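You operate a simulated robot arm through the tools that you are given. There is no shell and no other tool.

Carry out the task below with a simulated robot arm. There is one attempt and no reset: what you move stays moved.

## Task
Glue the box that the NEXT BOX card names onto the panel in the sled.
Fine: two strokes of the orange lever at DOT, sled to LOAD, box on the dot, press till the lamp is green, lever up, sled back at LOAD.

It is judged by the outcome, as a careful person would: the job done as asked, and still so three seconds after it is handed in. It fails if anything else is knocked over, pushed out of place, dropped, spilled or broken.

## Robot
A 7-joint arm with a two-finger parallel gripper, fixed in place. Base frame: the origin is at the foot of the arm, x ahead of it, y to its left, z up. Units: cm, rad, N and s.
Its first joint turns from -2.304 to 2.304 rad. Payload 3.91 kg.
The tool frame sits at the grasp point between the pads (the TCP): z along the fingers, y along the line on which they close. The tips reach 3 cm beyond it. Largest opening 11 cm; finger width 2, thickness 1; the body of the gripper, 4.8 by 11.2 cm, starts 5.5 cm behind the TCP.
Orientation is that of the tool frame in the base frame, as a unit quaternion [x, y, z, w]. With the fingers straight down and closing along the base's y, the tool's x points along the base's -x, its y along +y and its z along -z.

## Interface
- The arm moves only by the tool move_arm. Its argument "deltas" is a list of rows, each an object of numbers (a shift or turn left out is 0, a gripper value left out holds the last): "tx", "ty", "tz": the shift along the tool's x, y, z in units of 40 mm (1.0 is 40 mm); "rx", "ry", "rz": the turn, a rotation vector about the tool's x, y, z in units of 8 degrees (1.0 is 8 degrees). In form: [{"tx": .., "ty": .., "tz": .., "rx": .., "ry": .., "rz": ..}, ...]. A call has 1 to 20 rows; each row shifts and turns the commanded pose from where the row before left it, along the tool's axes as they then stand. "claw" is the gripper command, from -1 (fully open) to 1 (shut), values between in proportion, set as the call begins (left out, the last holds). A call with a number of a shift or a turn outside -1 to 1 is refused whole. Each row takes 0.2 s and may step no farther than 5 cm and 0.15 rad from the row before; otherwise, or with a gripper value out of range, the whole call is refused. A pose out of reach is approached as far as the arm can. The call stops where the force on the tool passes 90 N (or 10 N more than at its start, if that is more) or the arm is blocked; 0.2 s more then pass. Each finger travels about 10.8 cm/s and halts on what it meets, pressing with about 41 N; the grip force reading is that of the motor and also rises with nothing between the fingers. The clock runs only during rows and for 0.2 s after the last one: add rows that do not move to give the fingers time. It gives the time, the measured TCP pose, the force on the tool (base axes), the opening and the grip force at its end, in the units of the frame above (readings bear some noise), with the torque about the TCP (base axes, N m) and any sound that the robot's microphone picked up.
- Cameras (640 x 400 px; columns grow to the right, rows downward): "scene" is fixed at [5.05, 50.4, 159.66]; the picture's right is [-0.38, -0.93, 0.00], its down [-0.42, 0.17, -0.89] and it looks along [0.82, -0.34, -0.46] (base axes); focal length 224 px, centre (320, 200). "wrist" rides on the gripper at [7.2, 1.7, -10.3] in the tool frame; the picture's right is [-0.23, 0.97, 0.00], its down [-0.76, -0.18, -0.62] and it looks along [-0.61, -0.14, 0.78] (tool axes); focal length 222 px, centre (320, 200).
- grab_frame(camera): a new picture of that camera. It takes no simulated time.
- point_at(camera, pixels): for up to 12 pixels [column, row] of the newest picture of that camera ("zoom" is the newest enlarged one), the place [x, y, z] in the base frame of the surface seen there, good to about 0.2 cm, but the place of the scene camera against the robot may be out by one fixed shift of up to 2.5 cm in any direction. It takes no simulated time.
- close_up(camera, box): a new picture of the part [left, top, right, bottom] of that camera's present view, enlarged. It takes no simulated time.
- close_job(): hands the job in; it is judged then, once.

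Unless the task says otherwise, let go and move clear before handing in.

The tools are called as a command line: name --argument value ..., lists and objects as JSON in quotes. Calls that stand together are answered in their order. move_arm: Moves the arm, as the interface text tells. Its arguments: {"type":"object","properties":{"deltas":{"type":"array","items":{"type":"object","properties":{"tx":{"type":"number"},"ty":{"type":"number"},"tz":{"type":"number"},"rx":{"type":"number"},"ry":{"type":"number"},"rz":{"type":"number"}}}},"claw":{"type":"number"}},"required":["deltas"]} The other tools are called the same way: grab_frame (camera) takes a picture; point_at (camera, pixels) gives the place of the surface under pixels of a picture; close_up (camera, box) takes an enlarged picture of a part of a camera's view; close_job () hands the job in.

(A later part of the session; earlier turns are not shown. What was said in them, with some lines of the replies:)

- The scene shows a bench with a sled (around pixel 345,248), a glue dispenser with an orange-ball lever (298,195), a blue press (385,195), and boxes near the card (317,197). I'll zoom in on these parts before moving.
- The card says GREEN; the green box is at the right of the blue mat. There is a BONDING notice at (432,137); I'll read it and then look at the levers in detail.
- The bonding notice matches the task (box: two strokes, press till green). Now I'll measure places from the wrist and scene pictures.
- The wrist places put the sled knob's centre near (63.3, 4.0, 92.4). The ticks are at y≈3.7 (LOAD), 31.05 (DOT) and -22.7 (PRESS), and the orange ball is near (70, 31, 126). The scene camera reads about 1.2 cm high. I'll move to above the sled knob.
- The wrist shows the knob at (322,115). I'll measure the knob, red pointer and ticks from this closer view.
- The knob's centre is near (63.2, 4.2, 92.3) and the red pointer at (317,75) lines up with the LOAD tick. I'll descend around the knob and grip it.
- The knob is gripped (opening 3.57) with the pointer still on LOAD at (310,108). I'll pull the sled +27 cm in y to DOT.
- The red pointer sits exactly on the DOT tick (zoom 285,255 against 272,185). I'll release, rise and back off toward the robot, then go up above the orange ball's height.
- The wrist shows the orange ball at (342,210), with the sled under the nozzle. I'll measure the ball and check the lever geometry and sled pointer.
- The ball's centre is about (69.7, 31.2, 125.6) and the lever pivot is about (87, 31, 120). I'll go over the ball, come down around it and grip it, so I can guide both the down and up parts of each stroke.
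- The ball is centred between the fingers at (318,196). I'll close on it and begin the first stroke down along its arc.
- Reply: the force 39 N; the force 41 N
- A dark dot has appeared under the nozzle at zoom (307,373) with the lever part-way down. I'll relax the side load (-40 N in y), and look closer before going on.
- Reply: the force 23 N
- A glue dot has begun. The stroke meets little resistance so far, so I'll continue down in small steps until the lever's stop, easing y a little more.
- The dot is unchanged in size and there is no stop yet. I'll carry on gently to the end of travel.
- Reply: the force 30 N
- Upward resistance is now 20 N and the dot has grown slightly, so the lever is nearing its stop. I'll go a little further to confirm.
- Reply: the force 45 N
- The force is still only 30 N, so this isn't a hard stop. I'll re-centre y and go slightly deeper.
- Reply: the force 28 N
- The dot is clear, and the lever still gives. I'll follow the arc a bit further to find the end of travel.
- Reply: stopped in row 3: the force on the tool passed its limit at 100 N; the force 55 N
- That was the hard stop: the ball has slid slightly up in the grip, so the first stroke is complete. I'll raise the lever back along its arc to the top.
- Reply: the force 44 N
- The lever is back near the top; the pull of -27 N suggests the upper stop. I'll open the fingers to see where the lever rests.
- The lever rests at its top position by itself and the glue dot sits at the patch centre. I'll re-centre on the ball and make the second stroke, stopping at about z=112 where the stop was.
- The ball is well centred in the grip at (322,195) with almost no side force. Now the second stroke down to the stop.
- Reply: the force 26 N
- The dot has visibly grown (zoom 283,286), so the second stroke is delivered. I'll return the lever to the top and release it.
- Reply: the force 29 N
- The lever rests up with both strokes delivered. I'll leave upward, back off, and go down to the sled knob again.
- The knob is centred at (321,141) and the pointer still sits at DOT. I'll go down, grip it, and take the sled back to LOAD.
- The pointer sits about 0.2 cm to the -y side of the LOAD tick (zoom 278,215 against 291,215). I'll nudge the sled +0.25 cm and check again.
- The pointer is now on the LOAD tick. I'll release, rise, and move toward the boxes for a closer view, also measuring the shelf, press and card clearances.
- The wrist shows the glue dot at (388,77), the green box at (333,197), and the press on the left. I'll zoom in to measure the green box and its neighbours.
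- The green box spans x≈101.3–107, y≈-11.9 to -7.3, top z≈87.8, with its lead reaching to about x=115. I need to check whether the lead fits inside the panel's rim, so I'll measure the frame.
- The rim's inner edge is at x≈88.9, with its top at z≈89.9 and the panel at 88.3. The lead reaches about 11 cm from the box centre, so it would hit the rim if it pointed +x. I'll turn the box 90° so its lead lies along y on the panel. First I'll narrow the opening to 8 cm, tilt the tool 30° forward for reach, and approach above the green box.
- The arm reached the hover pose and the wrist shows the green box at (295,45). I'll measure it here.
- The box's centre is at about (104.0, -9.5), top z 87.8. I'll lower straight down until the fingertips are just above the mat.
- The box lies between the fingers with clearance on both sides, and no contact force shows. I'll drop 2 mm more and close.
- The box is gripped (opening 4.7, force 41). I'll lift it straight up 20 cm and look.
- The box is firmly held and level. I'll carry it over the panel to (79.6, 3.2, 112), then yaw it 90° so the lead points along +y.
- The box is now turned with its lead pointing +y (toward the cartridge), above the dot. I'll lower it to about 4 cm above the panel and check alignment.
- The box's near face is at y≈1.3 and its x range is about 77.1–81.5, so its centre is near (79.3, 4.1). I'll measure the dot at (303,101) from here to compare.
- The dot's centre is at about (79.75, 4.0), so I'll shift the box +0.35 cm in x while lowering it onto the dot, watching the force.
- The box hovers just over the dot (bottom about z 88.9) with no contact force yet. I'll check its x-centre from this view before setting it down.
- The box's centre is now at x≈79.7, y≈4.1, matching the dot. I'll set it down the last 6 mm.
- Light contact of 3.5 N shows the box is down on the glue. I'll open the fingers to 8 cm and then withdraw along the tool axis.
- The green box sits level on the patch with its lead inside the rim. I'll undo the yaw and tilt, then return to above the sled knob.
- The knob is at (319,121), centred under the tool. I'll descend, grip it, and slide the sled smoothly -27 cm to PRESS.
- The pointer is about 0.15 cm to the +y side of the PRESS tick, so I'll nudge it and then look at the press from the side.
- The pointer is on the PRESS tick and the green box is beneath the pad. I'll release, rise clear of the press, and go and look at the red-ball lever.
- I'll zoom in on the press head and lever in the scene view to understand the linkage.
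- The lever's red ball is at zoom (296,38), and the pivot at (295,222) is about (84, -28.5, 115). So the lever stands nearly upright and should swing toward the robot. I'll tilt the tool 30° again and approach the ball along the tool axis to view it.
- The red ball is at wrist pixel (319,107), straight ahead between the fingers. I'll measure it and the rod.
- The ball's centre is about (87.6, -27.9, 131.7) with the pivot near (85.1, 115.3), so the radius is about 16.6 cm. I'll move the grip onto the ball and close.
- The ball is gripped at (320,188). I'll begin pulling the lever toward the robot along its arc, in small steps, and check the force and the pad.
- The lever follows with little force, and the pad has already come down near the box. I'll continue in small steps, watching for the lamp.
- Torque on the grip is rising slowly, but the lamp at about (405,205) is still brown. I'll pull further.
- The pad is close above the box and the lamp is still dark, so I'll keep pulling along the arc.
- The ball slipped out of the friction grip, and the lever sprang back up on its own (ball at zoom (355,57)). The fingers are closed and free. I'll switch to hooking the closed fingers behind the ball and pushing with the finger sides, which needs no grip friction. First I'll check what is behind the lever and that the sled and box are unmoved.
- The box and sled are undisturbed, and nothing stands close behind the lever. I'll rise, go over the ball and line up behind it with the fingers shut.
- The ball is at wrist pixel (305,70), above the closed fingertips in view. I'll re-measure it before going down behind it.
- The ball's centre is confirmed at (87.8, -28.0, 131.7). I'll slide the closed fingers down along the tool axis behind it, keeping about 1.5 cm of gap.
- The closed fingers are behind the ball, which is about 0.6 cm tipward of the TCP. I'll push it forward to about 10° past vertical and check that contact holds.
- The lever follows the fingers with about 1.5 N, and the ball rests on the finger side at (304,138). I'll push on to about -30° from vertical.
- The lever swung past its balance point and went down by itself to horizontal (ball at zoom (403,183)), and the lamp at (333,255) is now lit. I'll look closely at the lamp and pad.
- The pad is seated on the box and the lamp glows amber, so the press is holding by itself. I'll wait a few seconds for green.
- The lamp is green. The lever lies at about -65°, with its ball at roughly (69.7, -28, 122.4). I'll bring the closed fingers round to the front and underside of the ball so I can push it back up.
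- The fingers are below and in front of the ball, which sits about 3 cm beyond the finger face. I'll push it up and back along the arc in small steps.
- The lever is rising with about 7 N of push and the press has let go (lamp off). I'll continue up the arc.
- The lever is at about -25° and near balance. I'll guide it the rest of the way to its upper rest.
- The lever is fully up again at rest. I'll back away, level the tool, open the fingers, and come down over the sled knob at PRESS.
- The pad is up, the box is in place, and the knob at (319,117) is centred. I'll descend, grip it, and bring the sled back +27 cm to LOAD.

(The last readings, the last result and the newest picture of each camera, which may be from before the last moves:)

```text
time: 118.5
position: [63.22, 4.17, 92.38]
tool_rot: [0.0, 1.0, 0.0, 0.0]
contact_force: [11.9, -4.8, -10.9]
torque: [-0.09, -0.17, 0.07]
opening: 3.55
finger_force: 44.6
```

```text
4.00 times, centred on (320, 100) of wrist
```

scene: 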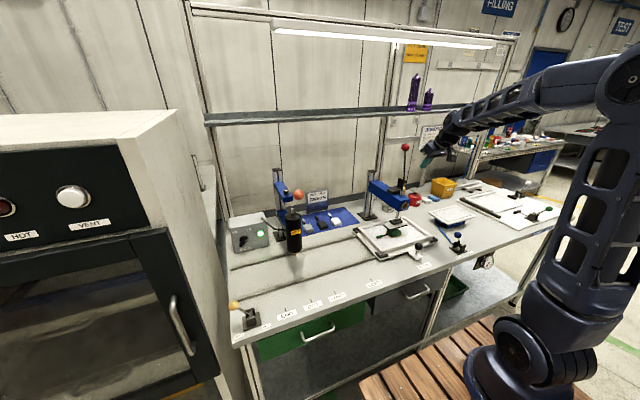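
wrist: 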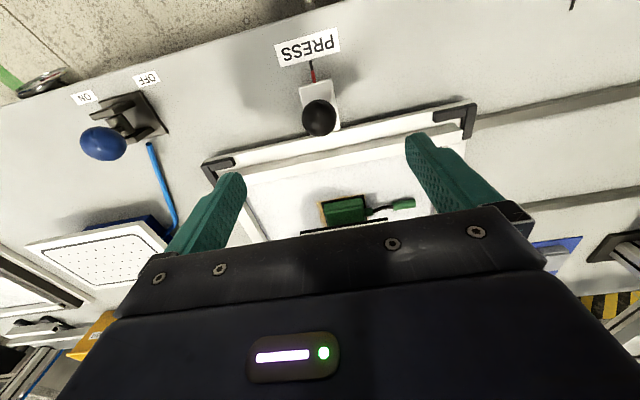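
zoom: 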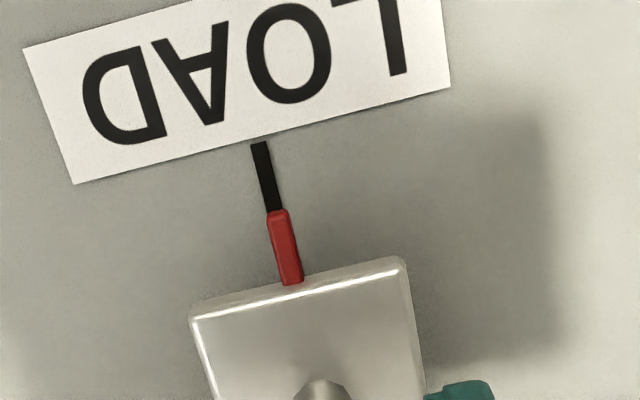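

The pointer is on the LOAD tick again (zoom 280,215 against 273,208). I'll release, rise clear, and check everything.

move_arm --claw -1 --deltas '[{}, {}, {}, {}, {"tz": -0.8}, {"tz": -0.9}, {"tz": -0.9, "tx": 0.4}, {"tz": -0.9, "tx": 0.5}, {"tz": -1, "tx": 0.5}, {"tz": -1}, {"tz": -1}, {"tz": -1}, {"tz": -1}, {"tz": -1}, {"tz": -1}, {"tz": -1}, {}]'

grab_frame --camera "wrist"

grab_frame --camera "scene"

close_up --camera "scene" --box '[300, 200, 420, 290]'

close_up --camera "scene" --box '[230, 130, 470, 290]'

```text
time: 122.1
position: [57.55, 4.09, 138.31]
tool_rot: [-0.001, 1.0, 0.0, 0.001]
contact_force: [0.5, -0.5, -0.4]
torque: [0.01, 0.0, -0.01]
opening: 10.99
finger_force: 0.0
```

```text
taken
```

wrist: 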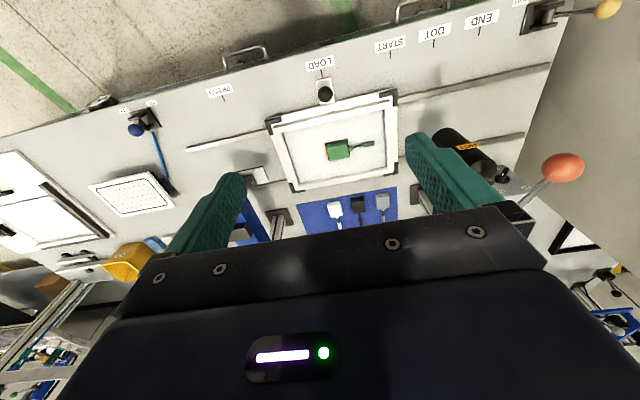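

```text
taken
```

scene: 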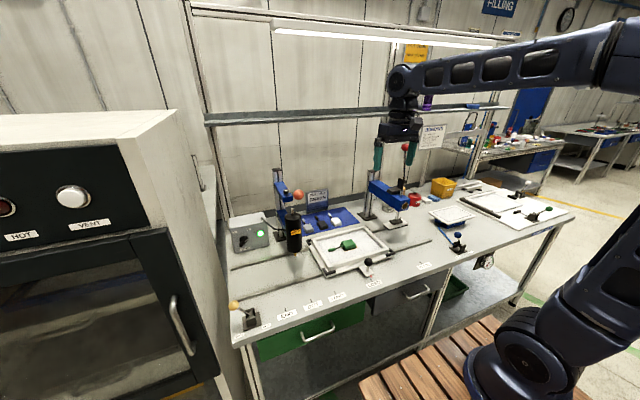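

```text
4.44 times, centred on (360, 245) of scene
```

zoom: 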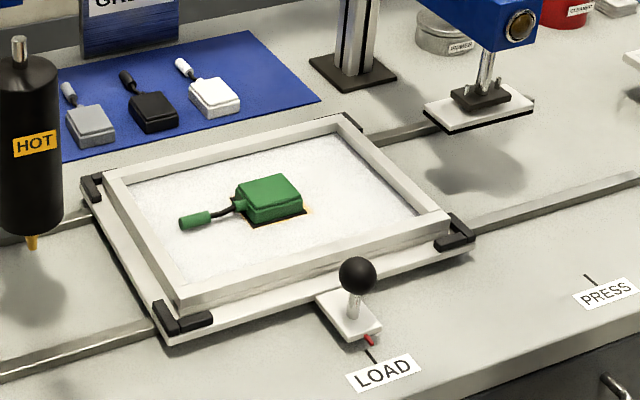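

```text
2.50 times, centred on (350, 210) of scene
```

zoom: 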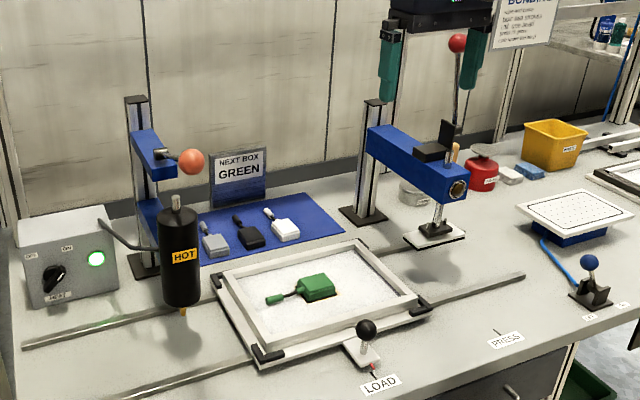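

The final pictures show the green box bonded flat on the patch with a thin glue edge (zoom 275,215), and the sled pointer on LOAD. Both levers are up, and the other boxes and tools haven't moved. The gripper is open and clear, so I'm handing the job in.

close_job

```text
The job is handed in.
```

The green box named on the NEXT BOX card is glued to the panel, and I've handed the job in. The close-ups taken just before that showed the box flat on the primed patch.

- **Glue:** I gave the orange lever two full strokes with the sled on DOT. The glue dot grew with each one.
- **Box placement:** I turned the box 90° so its lead lies along the panel. Pointed straight back, the lead would have hit the raised rim. By my measurements the box centre is within a few millimetres of the dot.
- **Press:** My first pull on the press lever slipped out of the grip, and the lever sprang back up on its own. On the second try I pushed the lever with closed fingers. It went past its balance point and swung down the rest of the way by itself. The lamp went from amber to green in about five seconds, and then I raised the lever.
- **End state:** The sled pointer is on LOAD, both levers are up, and the gripper is open and clear of the bench. Nothing else looked moved or knocked over.
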